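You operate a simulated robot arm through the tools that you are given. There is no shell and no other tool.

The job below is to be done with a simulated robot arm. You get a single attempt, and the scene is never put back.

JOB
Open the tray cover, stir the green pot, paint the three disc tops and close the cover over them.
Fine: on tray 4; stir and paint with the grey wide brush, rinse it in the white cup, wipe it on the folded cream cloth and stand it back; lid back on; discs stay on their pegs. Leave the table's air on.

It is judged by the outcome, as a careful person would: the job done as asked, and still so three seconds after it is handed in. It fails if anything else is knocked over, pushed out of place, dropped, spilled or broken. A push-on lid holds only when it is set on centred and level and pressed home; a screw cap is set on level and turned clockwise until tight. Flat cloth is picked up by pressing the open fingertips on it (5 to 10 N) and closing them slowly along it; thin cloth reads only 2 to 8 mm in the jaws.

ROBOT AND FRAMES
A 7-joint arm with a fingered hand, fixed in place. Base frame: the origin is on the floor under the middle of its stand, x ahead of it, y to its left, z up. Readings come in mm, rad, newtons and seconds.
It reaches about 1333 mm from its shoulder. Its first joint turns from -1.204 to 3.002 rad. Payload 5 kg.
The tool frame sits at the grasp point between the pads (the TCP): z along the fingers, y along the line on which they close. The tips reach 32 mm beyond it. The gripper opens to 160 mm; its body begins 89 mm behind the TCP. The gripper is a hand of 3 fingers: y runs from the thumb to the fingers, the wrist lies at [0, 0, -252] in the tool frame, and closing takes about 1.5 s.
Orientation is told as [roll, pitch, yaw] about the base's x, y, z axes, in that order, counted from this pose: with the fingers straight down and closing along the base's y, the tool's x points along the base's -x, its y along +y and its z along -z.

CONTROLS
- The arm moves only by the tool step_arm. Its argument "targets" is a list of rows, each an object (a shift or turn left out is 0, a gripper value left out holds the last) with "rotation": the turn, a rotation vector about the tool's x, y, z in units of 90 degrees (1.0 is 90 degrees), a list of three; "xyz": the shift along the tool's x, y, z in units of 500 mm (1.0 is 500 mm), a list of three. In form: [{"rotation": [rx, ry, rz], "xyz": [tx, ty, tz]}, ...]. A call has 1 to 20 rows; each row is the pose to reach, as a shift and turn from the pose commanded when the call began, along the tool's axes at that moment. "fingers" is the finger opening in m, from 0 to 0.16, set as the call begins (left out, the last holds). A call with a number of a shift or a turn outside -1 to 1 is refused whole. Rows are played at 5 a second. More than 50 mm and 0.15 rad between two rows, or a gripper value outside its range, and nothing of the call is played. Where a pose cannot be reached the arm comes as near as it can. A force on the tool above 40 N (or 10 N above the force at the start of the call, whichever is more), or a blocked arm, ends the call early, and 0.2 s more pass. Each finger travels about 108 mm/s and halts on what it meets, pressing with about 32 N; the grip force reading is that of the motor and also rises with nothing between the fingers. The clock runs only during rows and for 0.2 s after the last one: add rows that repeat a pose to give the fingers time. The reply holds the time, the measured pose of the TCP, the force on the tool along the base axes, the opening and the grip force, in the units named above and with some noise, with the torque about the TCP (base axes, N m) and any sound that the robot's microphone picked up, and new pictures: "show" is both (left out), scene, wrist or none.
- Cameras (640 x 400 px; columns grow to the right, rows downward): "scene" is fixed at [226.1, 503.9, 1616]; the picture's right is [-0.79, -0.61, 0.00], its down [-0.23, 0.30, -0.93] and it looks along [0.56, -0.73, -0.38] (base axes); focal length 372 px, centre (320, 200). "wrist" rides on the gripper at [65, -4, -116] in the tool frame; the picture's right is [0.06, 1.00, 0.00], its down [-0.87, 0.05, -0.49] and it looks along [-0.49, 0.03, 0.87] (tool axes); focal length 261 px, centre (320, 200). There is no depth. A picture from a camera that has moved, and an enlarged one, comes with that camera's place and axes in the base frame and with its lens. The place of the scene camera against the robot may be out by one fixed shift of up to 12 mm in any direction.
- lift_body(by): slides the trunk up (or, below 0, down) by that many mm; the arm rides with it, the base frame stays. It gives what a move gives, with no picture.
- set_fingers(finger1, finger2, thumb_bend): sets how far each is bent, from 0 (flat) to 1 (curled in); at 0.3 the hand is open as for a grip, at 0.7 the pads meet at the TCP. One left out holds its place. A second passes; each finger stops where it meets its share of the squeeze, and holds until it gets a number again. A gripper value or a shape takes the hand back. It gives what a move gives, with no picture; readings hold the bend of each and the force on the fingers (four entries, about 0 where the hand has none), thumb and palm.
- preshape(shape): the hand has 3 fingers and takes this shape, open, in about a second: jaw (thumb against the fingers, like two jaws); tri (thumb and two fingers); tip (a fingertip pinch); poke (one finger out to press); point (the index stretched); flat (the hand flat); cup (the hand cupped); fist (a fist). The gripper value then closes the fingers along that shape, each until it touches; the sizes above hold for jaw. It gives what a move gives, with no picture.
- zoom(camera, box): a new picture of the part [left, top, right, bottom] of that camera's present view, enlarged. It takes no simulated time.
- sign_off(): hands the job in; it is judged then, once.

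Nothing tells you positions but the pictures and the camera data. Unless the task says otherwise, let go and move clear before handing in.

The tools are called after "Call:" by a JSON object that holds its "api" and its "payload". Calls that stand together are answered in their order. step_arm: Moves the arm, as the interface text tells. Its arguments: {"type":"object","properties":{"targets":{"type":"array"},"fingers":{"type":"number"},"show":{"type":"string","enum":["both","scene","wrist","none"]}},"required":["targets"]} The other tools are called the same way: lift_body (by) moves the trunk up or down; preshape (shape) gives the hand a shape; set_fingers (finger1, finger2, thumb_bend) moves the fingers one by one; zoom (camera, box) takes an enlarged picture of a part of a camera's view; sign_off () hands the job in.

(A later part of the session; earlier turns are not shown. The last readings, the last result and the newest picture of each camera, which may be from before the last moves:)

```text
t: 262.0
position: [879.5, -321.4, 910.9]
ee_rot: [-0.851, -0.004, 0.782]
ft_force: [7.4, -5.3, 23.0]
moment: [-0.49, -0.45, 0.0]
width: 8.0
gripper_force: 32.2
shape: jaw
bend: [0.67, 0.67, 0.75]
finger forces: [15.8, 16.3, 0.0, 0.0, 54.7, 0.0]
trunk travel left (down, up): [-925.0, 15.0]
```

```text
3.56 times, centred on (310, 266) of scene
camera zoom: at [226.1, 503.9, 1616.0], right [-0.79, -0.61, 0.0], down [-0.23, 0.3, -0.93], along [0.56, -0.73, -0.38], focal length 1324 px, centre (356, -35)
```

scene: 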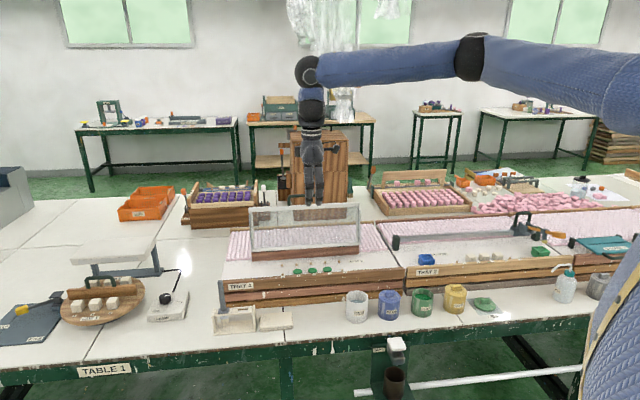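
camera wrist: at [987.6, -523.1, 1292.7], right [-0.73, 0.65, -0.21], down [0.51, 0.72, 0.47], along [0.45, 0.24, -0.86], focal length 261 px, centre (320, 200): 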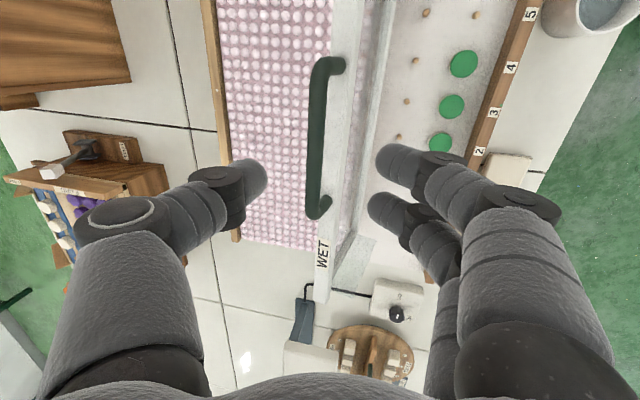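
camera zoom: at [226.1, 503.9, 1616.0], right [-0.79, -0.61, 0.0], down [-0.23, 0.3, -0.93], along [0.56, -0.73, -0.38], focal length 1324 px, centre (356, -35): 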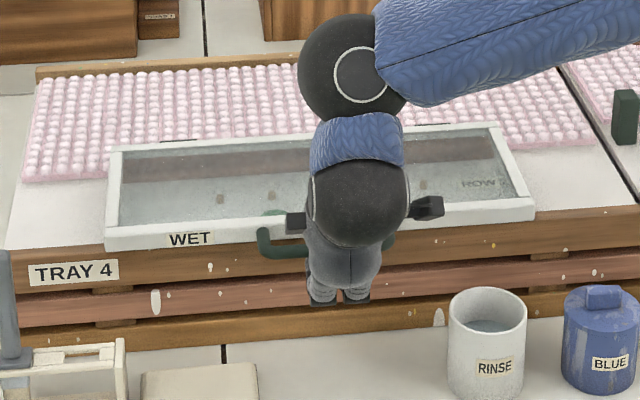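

The cover is seated (23 N upward reaction). Easing off, opening and withdrawing.

Call:
{"api": "step_arm", "payload": {"targets": [{"xyz": [0, -0.004, -0.002]}, {"xyz": [0, -0.004, -0.002]}], "show": "none"}}

Call:
{"api": "step_arm", "payload": {"targets": [{"xyz": [0, 0, 0]}, {"xyz": [0, 0, 0]}, {"xyz": [0, 0, -0.03]}, {"xyz": [0, 0, -0.08]}, {"xyz": [0, 0, -0.14]}, {"xyz": [0, 0, -0.2]}, {"xyz": [0, 0, -0.26]}], "fingers": 0.045, "show": "wrist"}}

Call:
{"api": "zoom", "payload": {"camera": "scene", "box": [220, 210, 400, 322]}}

```text
t: 262.6
position: [879.9, -322.1, 911.6]
ee_rot: [-0.848, -0.002, 0.785]
ft_force: [8.1, -0.6, 15.1]
moment: [-0.33, -0.46, 0.02]
width: 8.0
gripper_force: 32.0
shape: jaw
bend: [0.67, 0.67, 0.75]
finger forces: [17.6, 17.7, 0.0, 0.0, 50.3, 0.1]
trunk travel left (down, up): [-925.0, 15.0]
```

```text
t: 264.2
position: [810.5, -252.1, 998.1]
ee_rot: [-0.846, 0.001, 0.784]
ft_force: [0.3, 0.3, 0.2]
moment: [-0.02, 0.02, -0.02]
width: 44.8
gripper_force: 0.0
shape: jaw
bend: [0.73, 0.73, 0.7]
finger forces: [0.0, 0.1, 0.0, 0.1, 0.0, 0.0]
trunk travel left (down, up): [-925.0, 15.0]
camera wrist: at [705.0, -238.3, 1077.3], right [-0.51, 0.42, -0.75], down [0.33, 0.9, 0.28], along [0.79, -0.1, -0.6], focal length 261 px, centre (320, 200)
```

wrist: 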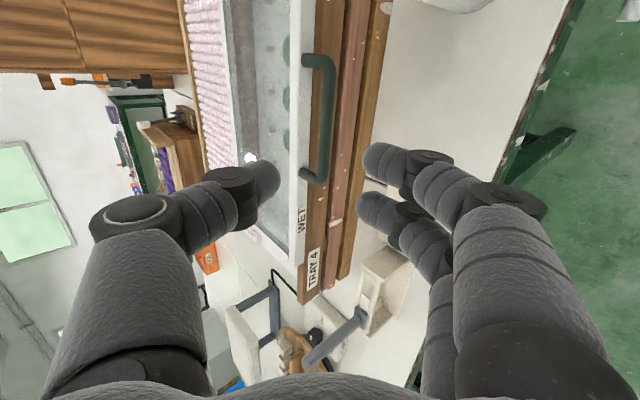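

```text
3.56 times, centred on (310, 266) of scene
camera zoom: at [226.1, 503.9, 1616.0], right [-0.79, -0.61, 0.0], down [-0.23, 0.3, -0.93], along [0.56, -0.73, -0.38], focal length 1324 px, centre (356, -35)
```

zoom: 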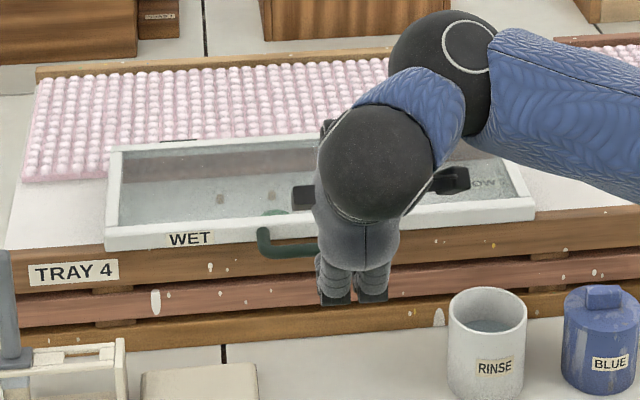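

The cover is closed over the green discs. Now the pot lid: I'll level the hand and travel along the front row toward the green lid.

Call:
{"api": "step_arm", "payload": {"targets": [{"xyz": [0, 0, -0.004], "rotation": [-0.06, 0, 0]}, {"xyz": [0, 0, -0.008], "rotation": [-0.12, 0, 0]}, {"xyz": [0, 0, -0.012], "rotation": [-0.18, 0, 0]}, {"xyz": [0, 0, -0.016], "rotation": [-0.24, 0, 0]}, {"xyz": [0, 0, -0.02], "rotation": [-0.3, 0, 0]}, {"xyz": [0, 0, -0.024], "rotation": [-0.36, 0, 0]}, {"xyz": [0, 0, -0.028], "rotation": [-0.42, 0, 0]}, {"xyz": [0, 0, -0.032], "rotation": [-0.48, 0, 0]}, {"xyz": [0, 0, -0.034], "rotation": [-0.539, 0, 0]}], "show": "none"}}

Call:
{"api": "step_arm", "payload": {"targets": [{"xyz": [0.08, 0, 0]}, {"xyz": [0.16, 0, 0]}, {"xyz": [0.24, 0, 0]}, {"xyz": [0.32, 0, 0]}, {"xyz": [0.4, 0, 0]}, {"xyz": [0.48, 0, 0]}, {"xyz": [0.56, 0, 0]}, {"xyz": [0.64, 0, 0]}, {"xyz": [0.72, 0, 0]}, {"xyz": [0.8, 0, 0]}], "show": "both"}}

```text
t: 266.2
position: [802.4, -244.3, 1006.7]
ee_rot: [-0.142, 0.0, 0.784]
ft_force: [0.0, 1.3, 0.3]
moment: [-0.08, 0.02, 0.0]
width: 45.2
gripper_force: 0.1
shape: jaw
bend: [0.73, 0.73, 0.7]
finger forces: [0.0, 0.0, 0.1, 0.0, 0.0, 0.1]
out of reach, approached as far as the arm can: row 9
trunk travel left (down, up): [-925.0, 15.0]
```

```text
t: 268.4
position: [517.8, -481.8, 972.0]
ee_rot: [-0.14, 0.001, 0.785]
ft_force: [0.6, -0.8, 0.0]
moment: [0.04, 0.04, 0.0]
width: 45.3
gripper_force: 0.1
shape: jaw
bend: [0.73, 0.73, 0.7]
finger forces: [0.0, 0.0, 0.0, 0.0, 0.1, 0.1]
out of reach, approached as far as the arm can: row 1, 2, 3, 4, 5, 6, 7, 8, 9, 10
trunk travel left (down, up): [-925.0, 15.0]
camera wrist: at [463.4, -520.5, 1086.3], right [-0.74, 0.66, -0.14], down [0.53, 0.7, 0.48], along [0.41, 0.28, -0.87], focal length 261 px, centre (320, 200)
```

scene: 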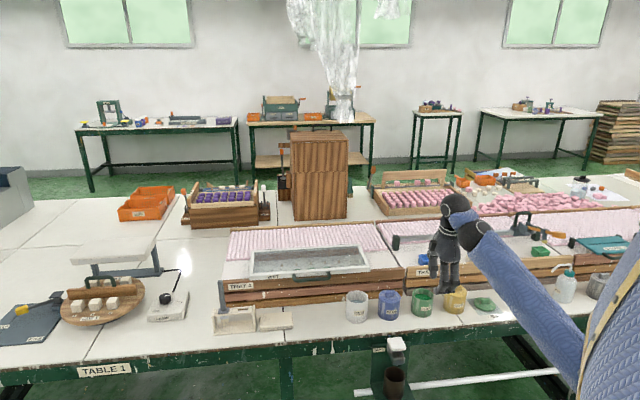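
wrist: 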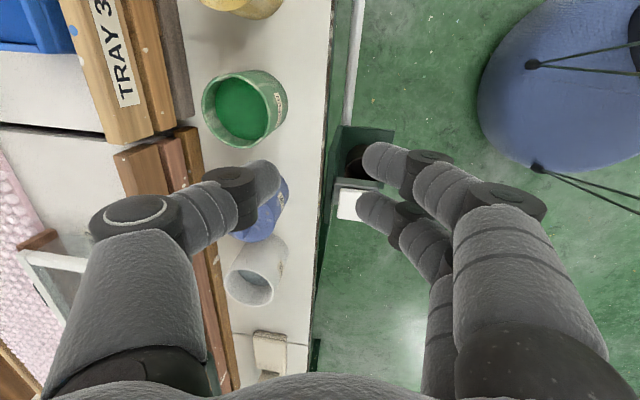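

The elbow has dropped too low here for a vertical hand. I'll raise the hand, where this posture change worked before, and level it there.

Call:
{"api": "step_arm", "payload": {"targets": [{"xyz": [0, -0.01, -0.08]}, {"xyz": [0, -0.02, -0.16]}, {"xyz": [0, -0.03, -0.24]}, {"xyz": [0, -0.04, -0.32]}, {"xyz": [0, -0.05, -0.4]}], "show": "none"}}

Call:
{"api": "step_arm", "payload": {"targets": [{"xyz": [0, 0, 0], "rotation": [-0.03, 0, 0]}, {"xyz": [0, 0, 0], "rotation": [-0.06, 0, 0]}, {"xyz": [0, 0, 0], "rotation": [-0.09, 0, 0]}], "show": "none"}}

Call:
{"api": "zoom", "payload": {"camera": "scene", "box": [560, 0, 640, 400]}}

```text
t: 269.6
position: [516.8, -483.8, 972.2]
ee_rot: [-0.139, -0.001, 0.784]
ft_force: [0.0, -0.2, -0.1]
moment: [0.0, -0.01, 0.02]
width: 44.9
gripper_force: 0.1
shape: jaw
bend: [0.73, 0.73, 0.7]
finger forces: [0.0, 0.1, 0.0, 0.1, 0.1, 0.0]
out of reach, approached as far as the arm can: row 1, 2, 3, 4, 5
trunk travel left (down, up): [-925.0, 15.0]
```

```text
t: 270.4
position: [517.9, -483.3, 971.9]
ee_rot: [-0.139, 0.0, 0.784]
ft_force: [0.6, -0.1, -0.3]
moment: [0.05, 0.0, -0.03]
width: 45.2
gripper_force: 0.1
shape: jaw
bend: [0.73, 0.73, 0.7]
finger forces: [0.0, 0.0, 0.0, 0.0, 0.0, 0.1]
out of reach, approached as far as the arm can: row 2, 3
trunk travel left (down, up): [-925.0, 15.0]
```

```text
1.00 times, centred on (600, 200) of scene (not enlarged: the box is as wide or as high as the picture)
camera zoom: at [226.1, 503.9, 1616.0], right [-0.79, -0.61, 0.0], down [-0.23, 0.3, -0.93], along [0.56, -0.73, -0.38], focal length 372 px, centre (40, 200)
```

zoom: 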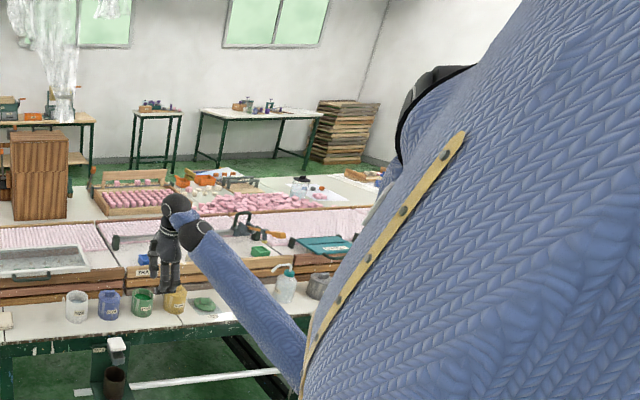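

The elbow is hanging low, which locks the wrist. I'll tilt the hand forward (freeing the wrist), raise the wrist, and then re-level the hand high up as I did successfully before.

Call:
{"api": "step_arm", "payload": {"targets": [{"xyz": [-0.0126, -0.0367, -0.0221], "rotation": [0.0482, 0, 0]}, {"xyz": [-0.0252, -0.0735, -0.0442], "rotation": [0.0963, 0, 0]}, {"xyz": [-0.0378, -0.1102, -0.0663], "rotation": [0.1445, 0, 0]}, {"xyz": [-0.0503, -0.147, -0.0883], "rotation": [0.1927, 0, 0]}, {"xyz": [-0.0629, -0.1837, -0.1104], "rotation": [0.2408, 0, 0]}, {"xyz": [-0.0755, -0.2205, -0.1325], "rotation": [0.289, 0, 0]}, {"xyz": [-0.0881, -0.2572, -0.1546], "rotation": [0.3372, 0, 0]}, {"xyz": [-0.1007, -0.294, -0.1767], "rotation": [0.3853, 0, 0]}, {"xyz": [-0.1132, -0.3307, -0.1988], "rotation": [0.4335, 0, 0]}, {"xyz": [-0.1258, -0.3675, -0.2208], "rotation": [0.4817, 0, 0]}, {"xyz": [-0.1384, -0.4042, -0.2429], "rotation": [0.5298, 0, 0]}, {"xyz": [-0.151, -0.441, -0.265], "rotation": [0.578, 0, 0]}], "show": "none"}}

Call:
{"api": "zoom", "payload": {"camera": "scene", "box": [560, 0, 640, 400]}}

```text
t: 273.0
position: [711.2, -573.0, 1131.3]
ee_rot: [-1.046, 0.001, 0.784]
ft_force: [-0.9, 0.8, -0.6]
moment: [-0.11, -0.1, -0.03]
width: 44.9
gripper_force: 0.1
shape: jaw
bend: [0.73, 0.73, 0.7]
finger forces: [0.0, 0.1, 0.0, 0.0, 0.1, 0.0]
trunk travel left (down, up): [-925.0, 15.0]
```

```text
1.00 times, centred on (600, 200) of scene (not enlarged: the box is as wide or as high as the picture)
camera zoom: at [226.1, 503.9, 1616.0], right [-0.79, -0.61, 0.0], down [-0.23, 0.3, -0.93], along [0.56, -0.73, -0.38], focal length 372 px, centre (40, 200)
```

zoom: 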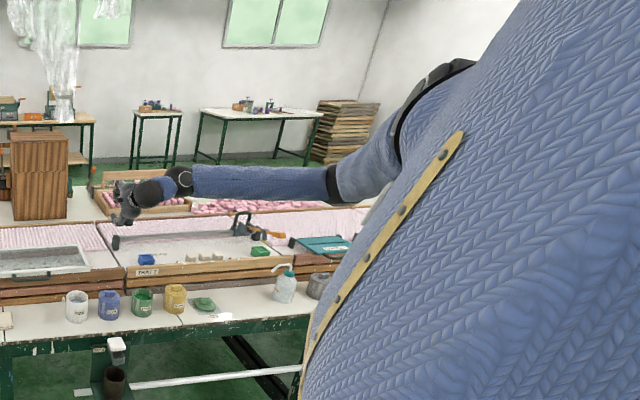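

The elbow is up again. Now level the hand with the wrist kept high.

Call:
{"api": "step_arm", "payload": {"targets": [{"xyz": [0, 0.0218, -0.0244], "rotation": [-0.0512, 0, 0]}, {"xyz": [0, 0.0435, -0.0488], "rotation": [-0.1023, 0, 0]}, {"xyz": [0, 0.0653, -0.0732], "rotation": [-0.1535, 0, 0]}, {"xyz": [0, 0.0871, -0.0975], "rotation": [-0.2046, 0, 0]}, {"xyz": [0, 0.1088, -0.1219], "rotation": [-0.2558, 0, 0]}, {"xyz": [0, 0.1306, -0.1463], "rotation": [-0.3069, 0, 0]}, {"xyz": [0, 0.1524, -0.1707], "rotation": [-0.3581, 0, 0]}, {"xyz": [0, 0.1742, -0.1951], "rotation": [-0.4092, 0, 0]}, {"xyz": [0, 0.1959, -0.2195], "rotation": [-0.4604, 0, 0]}, {"xyz": [0, 0.2177, -0.2438], "rotation": [-0.5115, 0, 0]}, {"xyz": [0, 0.2395, -0.2682], "rotation": [-0.5627, 0, 0]}, {"xyz": [0, 0.2612, -0.2926], "rotation": [-0.6138, 0, 0]}, {"xyz": [0, 0.283, -0.317], "rotation": [-0.665, 0, 0]}], "show": "none"}}

Call:
{"api": "zoom", "payload": {"camera": "scene", "box": [560, 0, 640, 400]}}

```text
t: 275.8
position: [585.6, -461.4, 1060.6]
ee_rot: [-0.34, 0.0, 0.786]
ft_force: [0.0, -0.3, -0.6]
moment: [-0.03, 0.02, -0.01]
width: 45.1
gripper_force: 0.1
shape: jaw
bend: [0.73, 0.73, 0.7]
finger forces: [0.1, 0.0, 0.0, 0.0, 0.0, 0.0]
out of reach, approached as far as the arm can: row 8, 9, 10, 11, 12, 13
trunk travel left (down, up): [-925.0, 15.0]
```

```text
1.00 times, centred on (600, 200) of scene (not enlarged: the box is as wide or as high as the picture)
camera zoom: at [226.1, 503.9, 1616.0], right [-0.79, -0.61, 0.0], down [-0.23, 0.3, -0.93], along [0.56, -0.73, -0.38], focal length 372 px, centre (40, 200)
```

zoom: 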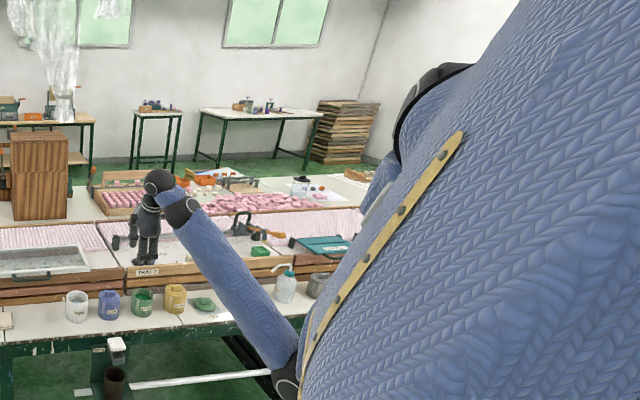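

Levelling close to the body makes the elbow drop. I'll go back out over tray 4 (where levelling worked) with the hand tilted, level it there, and then travel to the lid with the elbow up.

Call:
{"api": "step_arm", "payload": {"targets": [{"xyz": [-0.061, -0.0404, -0.0184], "rotation": [0.0284, 0, 0]}, {"xyz": [-0.122, -0.0808, -0.0368], "rotation": [0.0568, 0, 0]}, {"xyz": [-0.183, -0.1212, -0.0552], "rotation": [0.0852, 0, 0]}, {"xyz": [-0.244, -0.1616, -0.0736], "rotation": [0.1136, 0, 0]}, {"xyz": [-0.305, -0.202, -0.092], "rotation": [0.142, 0, 0]}, {"xyz": [-0.366, -0.2424, -0.1104], "rotation": [0.1704, 0, 0]}, {"xyz": [-0.427, -0.2828, -0.1288], "rotation": [0.1988, 0, 0]}, {"xyz": [-0.488, -0.3232, -0.1472], "rotation": [0.2272, 0, 0]}, {"xyz": [-0.549, -0.3636, -0.1656], "rotation": [0.2556, 0, 0]}, {"xyz": [-0.61, -0.404, -0.184], "rotation": [0.284, 0, 0]}], "show": "none"}}

Call:
{"api": "step_arm", "payload": {"targets": [{"xyz": [0, 0.006, -0.006], "rotation": [-0.063, 0, 0]}, {"xyz": [0, 0.012, -0.012], "rotation": [-0.127, 0, 0]}, {"xyz": [0, 0.018, -0.018], "rotation": [-0.19, 0, 0]}, {"xyz": [0, 0.024, -0.024], "rotation": [-0.253, 0, 0]}, {"xyz": [0, 0.03, -0.03], "rotation": [-0.317, 0, 0]}, {"xyz": [0, 0.036, -0.036], "rotation": [-0.38, 0, 0]}, {"xyz": [0, 0.042, -0.042], "rotation": [-0.443, 0, 0]}, {"xyz": [0, 0.048, -0.048], "rotation": [-0.5, 0, 0]}], "show": "none"}}

Call:
{"api": "zoom", "payload": {"camera": "scene", "box": [560, 0, 640, 400]}}

```text
t: 278.0
position: [909.1, -359.5, 1214.7]
ee_rot: [-0.787, 0.0, 0.783]
ft_force: [-1.0, 0.5, -0.6]
moment: [-0.01, 0.02, 0.01]
width: 44.9
gripper_force: 0.0
shape: jaw
bend: [0.73, 0.73, 0.7]
finger forces: [0.0, 0.0, 0.1, 0.0, 0.0, 0.1]
trunk travel left (down, up): [-925.0, 15.0]
```

```text
t: 279.8
position: [886.9, -368.5, 1191.1]
ee_rot: [-0.44, -0.002, 0.786]
ft_force: [-0.2, 0.0, 0.0]
moment: [-0.02, 0.02, -0.01]
width: 44.9
gripper_force: 0.1
shape: jaw
bend: [0.73, 0.73, 0.7]
finger forces: [0.0, 0.0, 0.0, 0.1, 0.1, 0.0]
out of reach, approached as far as the arm can: row 3, 4, 5, 6, 7, 8
trunk travel left (down, up): [-925.0, 15.0]
```

```text
1.00 times, centred on (600, 200) of scene (not enlarged: the box is as wide or as high as the picture)
camera zoom: at [226.1, 503.9, 1616.0], right [-0.79, -0.61, 0.0], down [-0.23, 0.3, -0.93], along [0.56, -0.73, -0.38], focal length 372 px, centre (40, 200)
```

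zoom: 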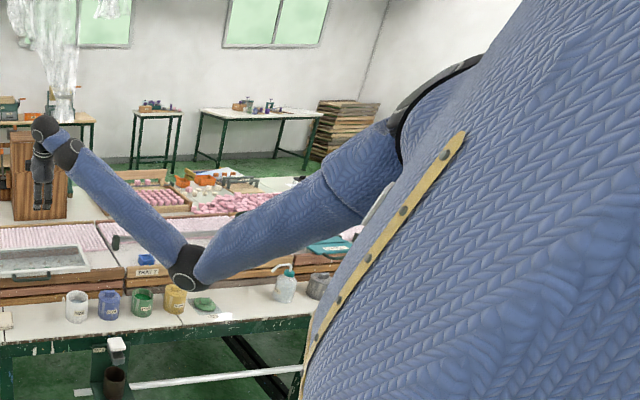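

The elbow is in the low configuration, and with this finger roll the wrist can't level. Earlier it worked with the fingers side by side, so I'll tilt forward again, roll the hand 90°, and then level.

Call:
{"api": "step_arm", "payload": {"targets": [{"xyz": [0, -0.02, 0], "rotation": [0.075, 0, 0]}, {"xyz": [0, -0.04, 0], "rotation": [0.15, 0, 0]}, {"xyz": [0, -0.06, 0], "rotation": [0.225, 0, 0]}, {"xyz": [0, -0.08, 0], "rotation": [0.3, 0, 0]}], "show": "none"}}

Call:
{"api": "step_arm", "payload": {"targets": [{"xyz": [0, 0, 0], "rotation": [0, 0, 0.0833]}, {"xyz": [0, 0, 0], "rotation": [0, 0, 0.1667]}, {"xyz": [0, 0, 0], "rotation": [0, 0, 0.25]}, {"xyz": [0, 0, 0], "rotation": [0, 0, 0.3333]}, {"xyz": [0, 0, 0], "rotation": [0, 0, 0.4167]}, {"xyz": [0, 0, 0], "rotation": [0, 0, 0.5]}, {"xyz": [0, 0, 0], "rotation": [0, 0, 0.5833]}, {"xyz": [0, 0, 0], "rotation": [0, 0, 0.6667]}, {"xyz": [0, 0, 0], "rotation": [0, 0, 0.75]}, {"xyz": [0, 0, 0], "rotation": [0, 0, 0.8333]}, {"xyz": [0, 0, 0], "rotation": [0, 0, 0.9167]}, {"xyz": [0, 0, 0], "rotation": [0, 0, 1.0]}], "show": "none"}}

Call:
{"api": "zoom", "payload": {"camera": "scene", "box": [560, 0, 640, 400]}}

```text
t: 280.8
position: [914.3, -394.4, 1208.8]
ee_rot: [-0.911, -0.004, 0.785]
ft_force: [-0.4, 0.1, 0.3]
moment: [-0.03, 0.01, 0.01]
width: 45.2
gripper_force: 0.0
shape: jaw
bend: [0.73, 0.73, 0.7]
finger forces: [0.0, 0.1, 0.0, 0.0, 0.1, 0.1]
trunk travel left (down, up): [-925.0, 15.0]
```

```text
t: 283.4
position: [913.9, -394.3, 1209.0]
ee_rot: [0.006, -0.912, -0.792]
ft_force: [0.4, 0.2, -0.7]
moment: [0.03, -0.04, -0.02]
width: 45.2
gripper_force: 0.1
shape: jaw
bend: [0.73, 0.73, 0.7]
finger forces: [0.0, 0.0, 0.0, 0.0, 0.0, 0.0]
trunk travel left (down, up): [-925.0, 15.0]
```

```text
1.00 times, centred on (600, 200) of scene (not enlarged: the box is as wide or as high as the picture)
camera zoom: at [226.1, 503.9, 1616.0], right [-0.79, -0.61, 0.0], down [-0.23, 0.3, -0.93], along [0.56, -0.73, -0.38], focal length 372 px, centre (40, 200)
```

zoom: 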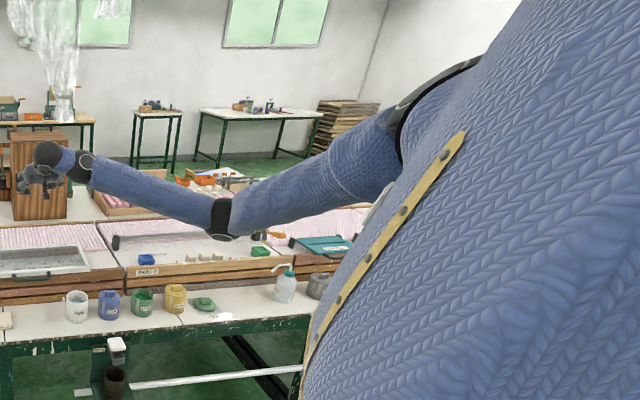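

Call:
{"api": "step_arm", "payload": {"targets": [{"xyz": [0.0294, 0, -0.0088], "rotation": [0, 0.058, 0]}, {"xyz": [0.0588, 0, -0.0176], "rotation": [0, 0.116, 0]}, {"xyz": [0.0882, 0, -0.0264], "rotation": [0, 0.174, 0]}, {"xyz": [0.1176, 0, -0.0352], "rotation": [0, 0.232, 0]}, {"xyz": [0.147, 0, -0.044], "rotation": [0, 0.29, 0]}, {"xyz": [0.1764, 0, -0.0528], "rotation": [0, 0.348, 0]}, {"xyz": [0.2058, 0, -0.0616], "rotation": [0, 0.406, 0]}, {"xyz": [0.2352, 0, -0.0704], "rotation": [0, 0.464, 0]}, {"xyz": [0.2646, 0, -0.0792], "rotation": [0, 0.522, 0]}, {"xyz": [0.294, 0, -0.088], "rotation": [0, 0.58, 0]}], "show": "none"}}

Call:
{"api": "zoom", "payload": {"camera": "scene", "box": [560, 0, 640, 400]}}

```text
t: 285.6
position: [803.4, -351.9, 1056.8]
ee_rot: [0.002, -0.24, -0.787]
ft_force: [0.4, 0.3, 0.6]
moment: [-0.03, 0.01, -0.01]
width: 44.8
gripper_force: 0.0
shape: jaw
bend: [0.73, 0.73, 0.7]
finger forces: [0.0, 0.0, 0.0, 0.1, 0.0, 0.0]
out of reach, approached as far as the arm can: row 6, 7, 8, 9, 10
trunk travel left (down, up): [-925.0, 15.0]
```

```text
1.00 times, centred on (600, 200) of scene (not enlarged: the box is as wide or as high as the picture)
camera zoom: at [226.1, 503.9, 1616.0], right [-0.79, -0.61, 0.0], down [-0.23, 0.3, -0.93], along [0.56, -0.73, -0.38], focal length 372 px, centre (40, 200)
```

zoom: 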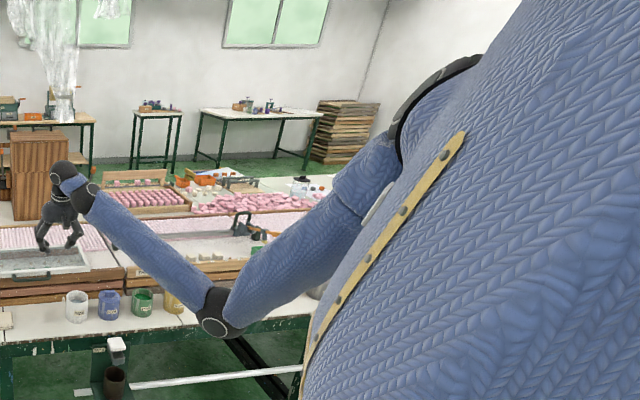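

The elbow-down configuration persists. I'll reproduce the exact pose from which levelling brought the elbow up earlier (hand pointing +x, fingers side by side), then repeat that levelling move.

Call:
{"api": "step_arm", "payload": {"targets": [{"xyz": [-0.0136, -0.0062, -0.0213], "rotation": [-0.0265, -0.05, -0.0208]}, {"xyz": [-0.0273, -0.0124, -0.0425], "rotation": [-0.0529, -0.1, -0.0415]}, {"xyz": [-0.0409, -0.0187, -0.0638], "rotation": [-0.0794, -0.1501, -0.0623]}, {"xyz": [-0.0546, -0.0249, -0.085], "rotation": [-0.1058, -0.2001, -0.0831]}, {"xyz": [-0.0682, -0.0311, -0.1063], "rotation": [-0.1323, -0.2501, -0.1038]}, {"xyz": [-0.0819, -0.0373, -0.1275], "rotation": [-0.1587, -0.3001, -0.1246]}, {"xyz": [-0.0955, -0.0435, -0.1488], "rotation": [-0.1852, -0.3501, -0.1453]}, {"xyz": [-0.1092, -0.0498, -0.17], "rotation": [-0.2116, -0.4002, -0.1661]}, {"xyz": [-0.1228, -0.056, -0.1913], "rotation": [-0.2381, -0.4502, -0.1869]}, {"xyz": [-0.1364, -0.0622, -0.2125], "rotation": [-0.2645, -0.5002, -0.2076]}, {"xyz": [-0.1501, -0.0684, -0.2338], "rotation": [-0.291, -0.5502, -0.2284]}, {"xyz": [-0.1637, -0.0746, -0.255], "rotation": [-0.3174, -0.6002, -0.2492]}, {"xyz": [-0.1774, -0.0808, -0.2763], "rotation": [-0.3439, -0.6502, -0.2699]}, {"xyz": [-0.191, -0.0871, -0.2975], "rotation": [-0.3703, -0.7003, -0.2907]}, {"xyz": [-0.2047, -0.0933, -0.3188], "rotation": [-0.3968, -0.7503, -0.3114]}, {"xyz": [-0.2183, -0.0995, -0.34], "rotation": [-0.4232, -0.8003, -0.3322]}], "show": "none"}}

Call:
{"api": "zoom", "payload": {"camera": "scene", "box": [560, 0, 640, 400]}}

```text
t: 289.0
position: [815.0, -436.8, 1248.0]
ee_rot: [2.422, -1.569, -2.42]
ft_force: [0.4, 0.1, -0.7]
moment: [-0.01, -0.01, 0.04]
width: 44.7
gripper_force: 0.1
shape: jaw
bend: [0.73, 0.73, 0.7]
finger forces: [0.1, 0.0, 0.0, 0.0, 0.1, 0.1]
trunk travel left (down, up): [-925.0, 15.0]
```

```text
1.00 times, centred on (600, 200) of scene (not enlarged: the box is as wide or as high as the picture)
camera zoom: at [226.1, 503.9, 1616.0], right [-0.79, -0.61, 0.0], down [-0.23, 0.3, -0.93], along [0.56, -0.73, -0.38], focal length 372 px, centre (40, 200)
```

zoom: 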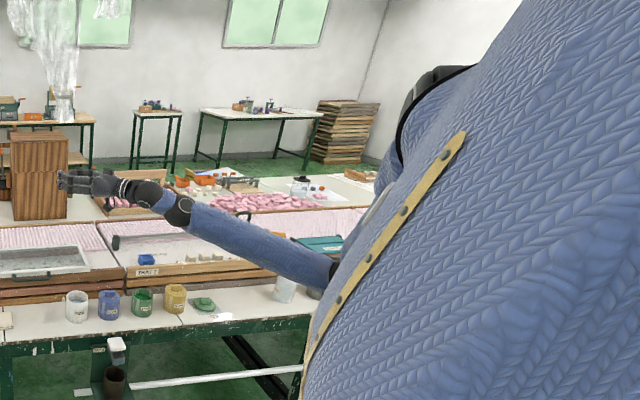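

Same posture as before. Now the same levelling move.

Call:
{"api": "step_arm", "payload": {"targets": [{"xyz": [0.0428, 0.0092, 0.0098], "rotation": [0, 0.0625, 0]}, {"xyz": [0.0854, 0.0182, 0.015], "rotation": [0, 0.125, 0]}, {"xyz": [0.1268, 0.0274, 0.015], "rotation": [0, 0.1875, 0]}, {"xyz": [0.1668, 0.0366, 0.0106], "rotation": [0, 0.25, 0]}, {"xyz": [0.205, 0.0456, 0.0016], "rotation": [0, 0.3125, 0]}, {"xyz": [0.241, 0.0548, -0.0114], "rotation": [0, 0.375, 0]}, {"xyz": [0.2742, 0.0638, -0.0286], "rotation": [0, 0.4375, 0]}, {"xyz": [0.3044, 0.073, -0.0496], "rotation": [0, 0.5, 0]}, {"xyz": [0.331, 0.0822, -0.074], "rotation": [0, 0.5625, 0]}, {"xyz": [0.354, 0.0912, -0.1014], "rotation": [0, 0.625, 0]}, {"xyz": [0.3728, 0.1004, -0.1316], "rotation": [0, 0.6875, 0]}, {"xyz": [0.3876, 0.1096, -0.1642], "rotation": [0, 0.75, 0]}, {"xyz": [0.3976, 0.1186, -0.1984], "rotation": [0, 0.8125, 0]}, {"xyz": [0.4034, 0.1278, -0.234], "rotation": [0, 0.875, 0]}, {"xyz": [0.404, 0.1368, -0.2708], "rotation": [0, 0.9375, 0]}, {"xyz": [0.4, 0.146, -0.308], "rotation": [0, 1.0, 0]}], "show": "none"}}

Call:
{"api": "zoom", "payload": {"camera": "scene", "box": [560, 0, 640, 400]}}

```text
t: 292.4
position: [663.3, -364.3, 1047.7]
ee_rot: [-0.001, 0.002, 0.0]
ft_force: [0.7, 0.2, 0.3]
moment: [-0.03, -0.04, -0.03]
width: 44.8
gripper_force: 0.0
shape: jaw
bend: [0.73, 0.73, 0.7]
finger forces: [0.1, 0.0, 0.0, 0.1, 0.1, 0.1]
trunk travel left (down, up): [-925.0, 15.0]
```

```text
1.00 times, centred on (600, 200) of scene (not enlarged: the box is as wide or as high as the picture)
camera zoom: at [226.1, 503.9, 1616.0], right [-0.79, -0.61, 0.0], down [-0.23, 0.3, -0.93], along [0.56, -0.73, -0.38], focal length 372 px, centre (40, 200)
```

zoom: 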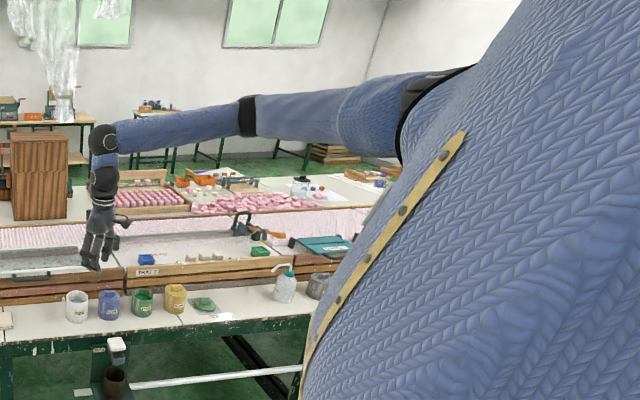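

The elbow-up posture is back. Now moving toward the lid in steps with the hand vertical.

Call:
{"api": "step_arm", "payload": {"targets": [{"xyz": [0.048, -0.079, 0]}, {"xyz": [0.095, -0.157, 0]}, {"xyz": [0.143, -0.236, 0]}, {"xyz": [0.191, -0.315, 0]}, {"xyz": [0.238, -0.393, 0]}, {"xyz": [0.286, -0.472, 0]}], "show": "both"}}

Call:
{"api": "zoom", "payload": {"camera": "scene", "box": [560, 0, 640, 400]}}

```text
t: 293.8
position: [519.0, -599.8, 1049.2]
ee_rot: [0.001, -0.001, 0.004]
ft_force: [-0.7, 0.1, 0.3]
moment: [-0.03, -0.05, -0.01]
width: 44.8
gripper_force: 0.0
shape: jaw
bend: [0.73, 0.73, 0.7]
finger forces: [0.0, 0.0, 0.0, 0.0, 0.0, 0.0]
trunk travel left (down, up): [-925.0, 15.0]
camera wrist: at [452.1, -603.6, 1163.5], right [-0.06, 1.0, 0.0], down [0.87, 0.06, 0.49], along [0.49, 0.03, -0.87], focal length 261 px, centre (320, 200)
```

scene: 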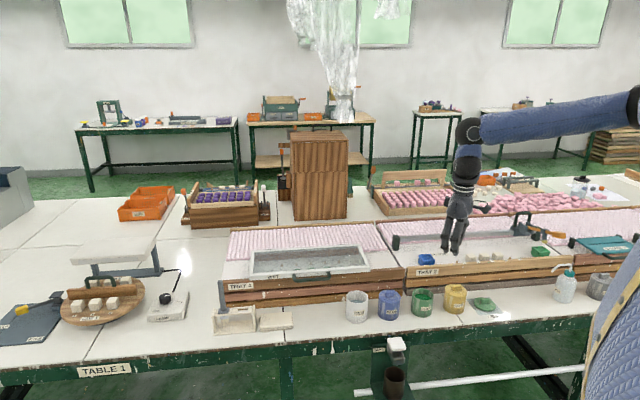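
wrist: 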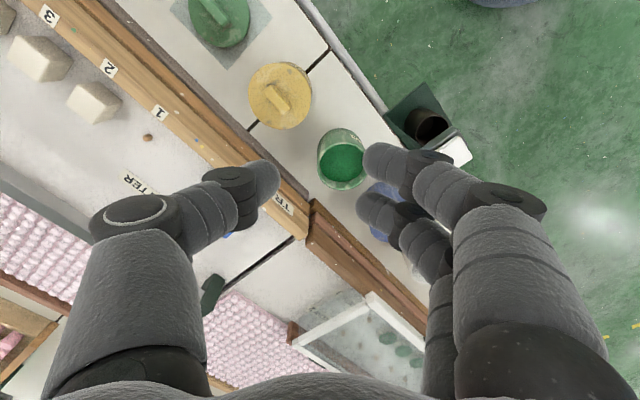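

```text
1.00 times, centred on (600, 200) of scene (not enlarged: the box is as wide or as high as the picture)
camera zoom: at [226.1, 503.9, 1616.0], right [-0.79, -0.61, 0.0], down [-0.23, 0.3, -0.93], along [0.56, -0.73, -0.38], focal length 372 px, centre (40, 200)
```

zoom: 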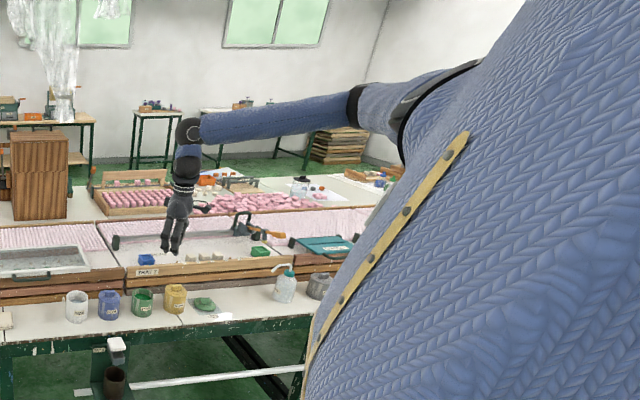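

Posture is good. I can see the stirred green pot and the lid at about (422, −730). Moving toward the lid while lowering a little.

Call:
{"api": "step_arm", "payload": {"targets": [{"xyz": [0.04, -0.05, 0.03]}, {"xyz": [0.08, -0.1, 0.06]}, {"xyz": [0.12, -0.15, 0.09]}, {"xyz": [0.16, -0.2, 0.11]}, {"xyz": [0.2, -0.24, 0.13]}], "show": "wrist"}}

Call:
{"api": "zoom", "payload": {"camera": "scene", "box": [560, 0, 640, 400]}}

```text
t: 295.0
position: [418.6, -720.1, 980.0]
ee_rot: [0.004, -0.001, 0.003]
ft_force: [0.0, 1.1, -0.3]
moment: [0.02, -0.02, -0.04]
width: 45.1
gripper_force: 0.1
shape: jaw
bend: [0.73, 0.73, 0.7]
finger forces: [0.0, 0.1, 0.0, 0.0, 0.0, 0.0]
trunk travel left (down, up): [-925.0, 15.0]
camera wrist: at [353.4, -724.8, 1096.4], right [-0.06, 1.0, 0.0], down [0.87, 0.05, 0.49], along [0.49, 0.03, -0.87], focal length 261 px, centre (320, 200)
```

wrist: 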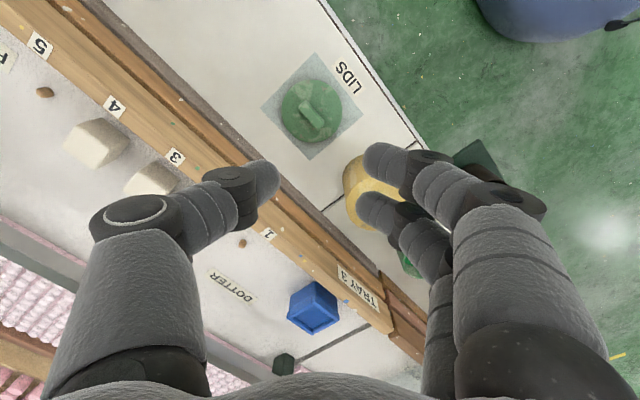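

```text
1.00 times, centred on (600, 200) of scene (not enlarged: the box is as wide or as high as the picture)
camera zoom: at [226.1, 503.9, 1616.0], right [-0.79, -0.61, 0.0], down [-0.23, 0.3, -0.93], along [0.56, -0.73, -0.38], focal length 372 px, centre (40, 200)
```

zoom: 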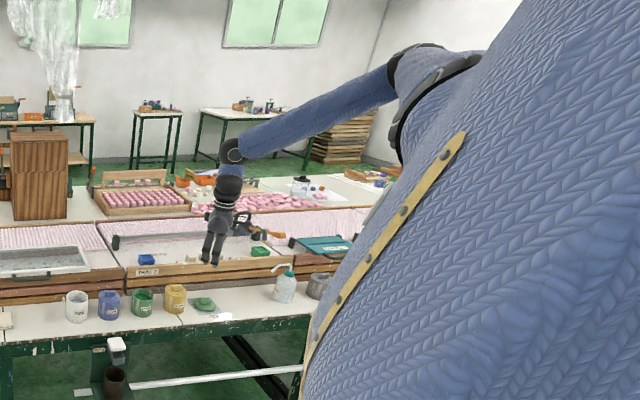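

The hand is above the lid and its knob bar is visible. Let me zoom for accurate position and orientation.

Call:
{"api": "zoom", "payload": {"camera": "wrist", "box": [240, 50, 400, 150]}}

```text
4.00 times, centred on (320, 100) of wrist
camera zoom: at [353.4, -724.8, 1096.4], right [-0.06, 1.0, 0.0], down [0.87, 0.05, 0.49], along [0.49, 0.03, -0.87], focal length 1043 px, centre (320, 600)
```

zoom: 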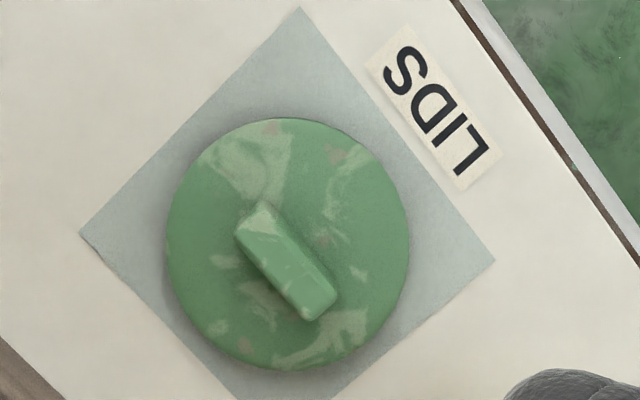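

The lid's centre is at about (417.5, −730.5) and its 32 × 13 mm knob bar runs along the table axis. I'll turn to yaw +45° so the fingers close across the bar.

Call:
{"api": "step_arm", "payload": {"targets": [{"xyz": [0.001, -0.007, 0], "rotation": [0, 0, -0.0833]}, {"xyz": [0.002, -0.014, 0], "rotation": [0, 0, -0.1667]}, {"xyz": [0.002, -0.021, 0], "rotation": [0, 0, -0.25]}, {"xyz": [0.002, -0.021, 0], "rotation": [0, 0, -0.3333]}, {"xyz": [0.002, -0.021, 0], "rotation": [0, 0, -0.4167]}, {"xyz": [0.002, -0.021, 0], "rotation": [0, 0, -0.5]}], "fingers": 0.05, "show": "wrist"}}

Call:
{"api": "zoom", "payload": {"camera": "wrist", "box": [220, 50, 420, 175]}}

```text
t: 296.4
position: [417.5, -731.2, 981.0]
ee_rot: [0.001, -0.002, 0.788]
ft_force: [0.5, 0.5, -0.8]
moment: [-0.01, -0.02, 0.02]
width: 49.3
gripper_force: 0.1
shape: jaw
bend: [0.73, 0.73, 0.7]
finger forces: [0.1, 0.1, 0.0, 0.1, 0.1, 0.0]
trunk travel left (down, up): [-925.0, 15.0]
camera wrist: at [374.3, -780.2, 1097.1], right [-0.75, 0.66, 0.0], down [0.57, 0.65, 0.49], along [0.32, 0.37, -0.87], focal length 261 px, centre (320, 200)
```

wrist: 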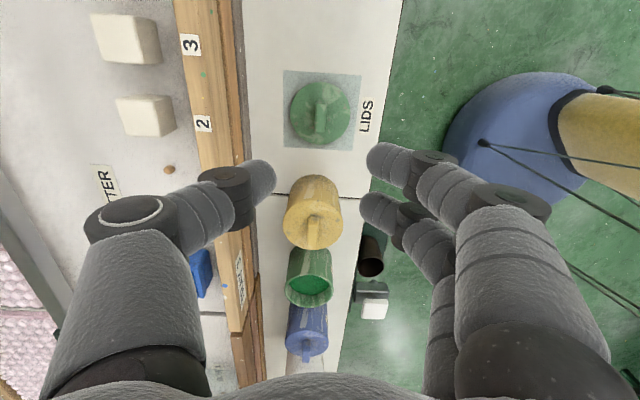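

```text
3.20 times, centred on (320, 112) of wrist
camera zoom: at [374.3, -780.2, 1097.1], right [-0.75, 0.66, 0.0], down [0.57, 0.65, 0.49], along [0.32, 0.37, -0.87], focal length 834 px, centre (320, 480)
```

zoom: 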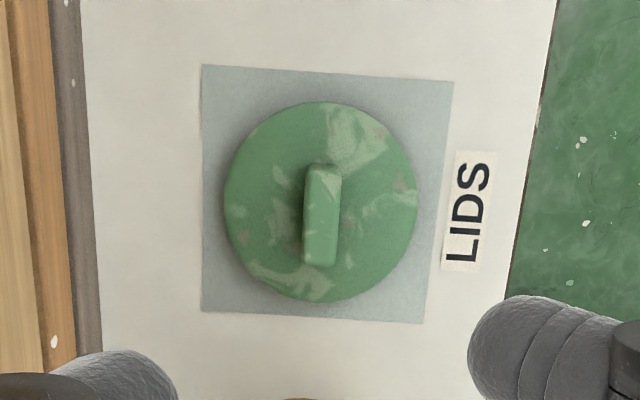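

The hand is centred over the knob. To keep the thumb clear of tray 3's front I narrow the opening to 34 mm and descend.

Call:
{"api": "step_arm", "payload": {"targets": [{"xyz": [0, 0, 0.06]}, {"xyz": [0, 0, 0.13]}, {"xyz": [0, 0, 0.2]}, {"xyz": [0, 0, 0.26]}, {"xyz": [0, 0, 0.3]}], "fingers": 0.034, "show": "wrist"}}

Call:
{"api": "zoom", "payload": {"camera": "wrist", "box": [220, 90, 420, 215]}}

Call:
{"api": "zoom", "payload": {"camera": "scene", "box": [440, 240, 540, 330]}}

```text
t: 297.6
position: [419.3, -729.6, 830.0]
ee_rot: [0.002, 0.0, 0.785]
ft_force: [-0.4, -0.2, -0.4]
moment: [0.01, -0.01, 0.01]
width: 34.4
gripper_force: 0.1
shape: jaw
bend: [0.73, 0.73, 0.7]
finger forces: [0.1, 0.0, 0.0, 0.0, 0.0, 0.0]
trunk travel left (down, up): [-925.0, 15.0]
camera wrist: at [374.8, -778.8, 946.7], right [-0.75, 0.66, 0.0], down [0.58, 0.65, 0.49], along [0.33, 0.37, -0.87], focal length 261 px, centre (320, 200)
```

wrist: 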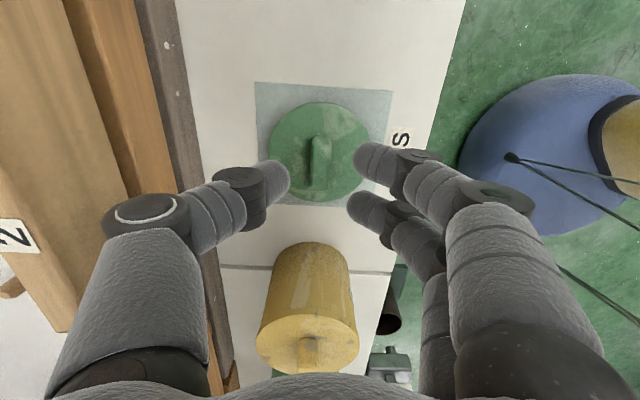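

```text
3.20 times, centred on (320, 152) of wrist
camera zoom: at [374.8, -778.8, 946.7], right [-0.75, 0.66, 0.0], down [0.58, 0.65, 0.49], along [0.33, 0.37, -0.87], focal length 834 px, centre (320, 352)
```

zoom: 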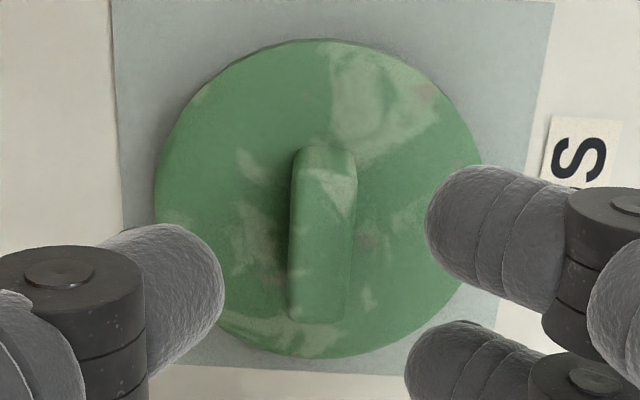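

```text
4.44 times, centred on (490, 285) of scene
camera zoom: at [226.1, 503.9, 1616.0], right [-0.79, -0.61, 0.0], down [-0.23, 0.3, -0.93], along [0.56, -0.73, -0.38], focal length 1655 px, centre (-436, -178)
```

zoom: 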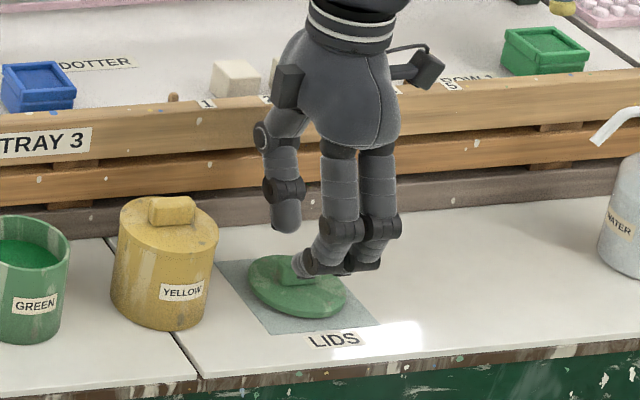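

Nicely centred on the knob. Lowering further until the fingertips reach the lid plate.

Call:
{"api": "step_arm", "payload": {"targets": [{"xyz": [0, 0, 0.03]}, {"xyz": [0, 0, 0.05]}], "show": "none"}}

Call:
{"api": "step_arm", "payload": {"targets": [{"xyz": [0, 0, 0.006]}, {"xyz": [0, 0, 0.01]}], "show": "none"}}

Call:
{"api": "zoom", "payload": {"camera": "scene", "box": [460, 270, 520, 324]}}

Call:
{"api": "zoom", "payload": {"camera": "wrist", "box": [220, 100, 420, 225]}}

```text
t: 298.2
position: [419.4, -729.6, 805.5]
ee_rot: [0.002, -0.002, 0.787]
ft_force: [0.3, -0.3, -0.2]
moment: [-0.02, -0.01, -0.01]
width: 34.1
gripper_force: 0.0
shape: jaw
bend: [0.73, 0.73, 0.7]
finger forces: [0.1, 0.0, 0.0, 0.0, 0.0, 0.0]
trunk travel left (down, up): [-925.0, 15.0]
```

```text
t: 298.8
position: [418.0, -728.4, 802.2]
ee_rot: [0.0, -0.001, 0.784]
ft_force: [0.6, -0.9, 0.0]
moment: [0.0, 0.07, 0.05]
width: 24.4
gripper_force: 15.6
shape: jaw
bend: [0.75, 0.74, 0.72]
finger forces: [0.0, 0.0, 0.0, 0.0, 0.2, 0.1]
trunk travel left (down, up): [-925.0, 15.0]
```

```text
7.41 times, centred on (490, 297) of scene
camera zoom: at [226.1, 503.9, 1616.0], right [-0.79, -0.61, 0.0], down [-0.23, 0.3, -0.93], along [0.56, -0.73, -0.38], focal length 2759 px, centre (-939, -518)
```

zoom: 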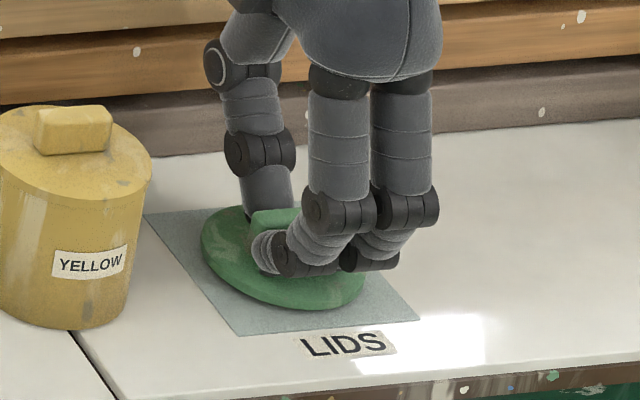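

```text
3.20 times, centred on (320, 162) of wrist
camera zoom: at [374.4, -777.4, 918.2], right [-0.75, 0.66, 0.0], down [0.58, 0.65, 0.49], along [0.33, 0.37, -0.87], focal length 834 px, centre (320, 320)
```

zoom: 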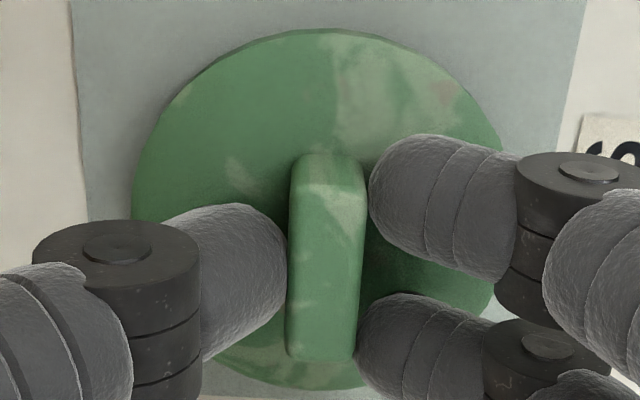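

The fingertips touch the lid plate beside the knob. Raising 2 mm and closing on the knob.

Call:
{"api": "step_arm", "payload": {"targets": [{"xyz": [0, 0, -0.005]}, {"xyz": [0, 0, -0.005]}], "show": "none"}}

Call:
{"api": "step_arm", "payload": {"targets": [{"xyz": [0, 0, 0]}, {"xyz": [0, 0, 0]}, {"xyz": [0, 0, 0]}, {"xyz": [0, 0, 0]}, {"xyz": [0, 0, 0]}], "fingers": 0.0, "show": "none"}}

Call:
{"api": "zoom", "payload": {"camera": "wrist", "box": [220, 100, 420, 225]}}

Call:
{"api": "zoom", "payload": {"camera": "scene", "box": [460, 270, 520, 324]}}

```text
t: 299.4
position: [418.5, -729.4, 803.9]
ee_rot: [0.001, 0.0, 0.787]
ft_force: [-1.0, -0.2, -0.6]
moment: [-0.01, 0.03, -0.01]
width: 15.3
gripper_force: 31.9
shape: jaw
bend: [0.73, 0.73, 0.72]
finger forces: [13.0, 13.0, 0.0, 0.0, 25.9, 0.0]
trunk travel left (down, up): [-925.0, 15.0]
```

```text
t: 300.6
position: [419.0, -730.2, 803.9]
ee_rot: [0.002, -0.003, 0.784]
ft_force: [0.1, 0.6, 0.0]
moment: [-0.01, 0.03, -0.03]
width: 15.0
gripper_force: 31.5
shape: jaw
bend: [0.73, 0.73, 0.72]
finger forces: [12.8, 12.8, 0.0, 0.0, 26.3, 0.1]
trunk travel left (down, up): [-925.0, 15.0]
```

```text
3.20 times, centred on (320, 162) of wrist
camera zoom: at [375.0, -778.7, 919.9], right [-0.75, 0.66, 0.0], down [0.58, 0.65, 0.49], along [0.33, 0.37, -0.87], focal length 834 px, centre (320, 320)
```

zoom: 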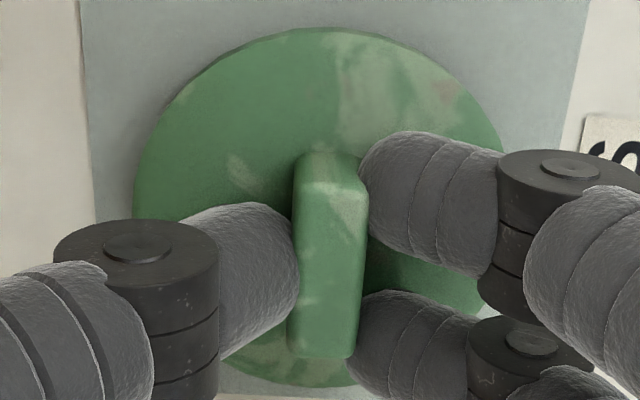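

```text
7.41 times, centred on (490, 297) of scene
camera zoom: at [226.1, 503.9, 1616.0], right [-0.79, -0.61, 0.0], down [-0.23, 0.3, -0.93], along [0.56, -0.73, -0.38], focal length 2759 px, centre (-939, -518)
```

zoom: 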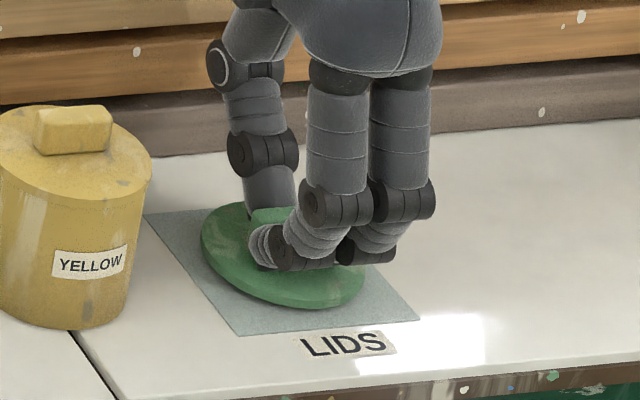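

The lid is gripped evenly (13/13 vs 26 N). Lifting it straight up.

Call:
{"api": "step_arm", "payload": {"targets": [{"xyz": [0, 0, -0.02]}, {"xyz": [0, 0, -0.06]}, {"xyz": [0, 0, -0.12]}, {"xyz": [0, 0, -0.2]}, {"xyz": [0, 0, -0.28]}, {"xyz": [0, 0, -0.32]}], "show": "both"}}

Call:
{"api": "zoom", "payload": {"camera": "scene", "box": [440, 220, 540, 310]}}

```text
t: 302.0
position: [419.0, -729.4, 963.5]
ee_rot: [0.0, 0.001, 0.787]
ft_force: [-0.7, 0.4, 0.0]
moment: [0.02, -0.02, 0.0]
width: 15.0
gripper_force: 32.0
shape: jaw
bend: [0.73, 0.73, 0.72]
finger forces: [12.8, 12.8, 0.0, 0.0, 26.3, 0.1]
trunk travel left (down, up): [-925.0, 15.0]
camera wrist: at [374.3, -778.7, 1079.1], right [-0.75, 0.66, 0.0], down [0.58, 0.65, 0.49], along [0.33, 0.37, -0.87], focal length 261 px, centre (320, 200)
```

scene: 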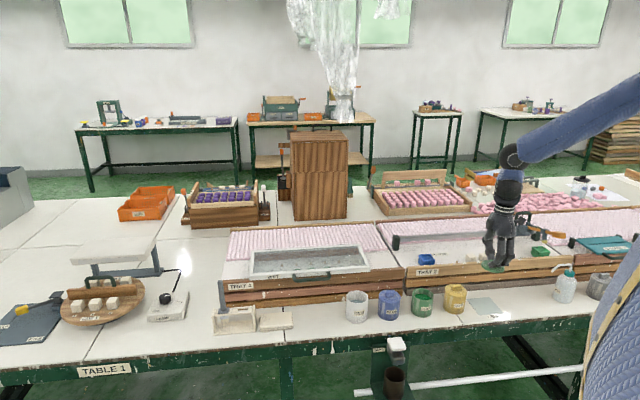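
wrist: 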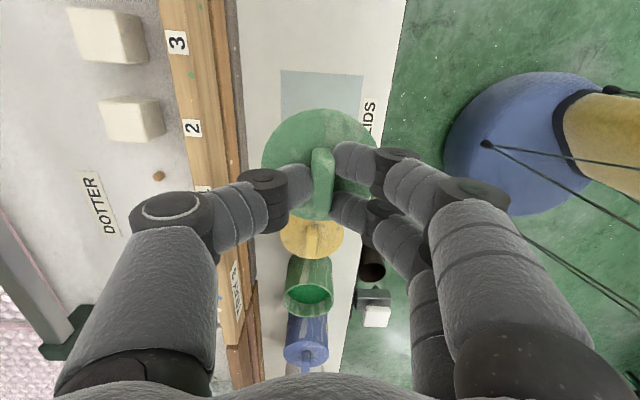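

```text
4.44 times, centred on (490, 265) of scene
camera zoom: at [226.1, 503.9, 1616.0], right [-0.79, -0.61, 0.0], down [-0.23, 0.3, -0.93], along [0.56, -0.73, -0.38], focal length 1655 px, centre (-436, -89)
```

zoom: 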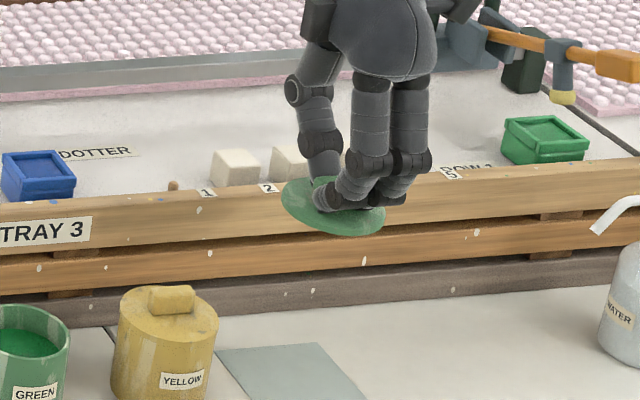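

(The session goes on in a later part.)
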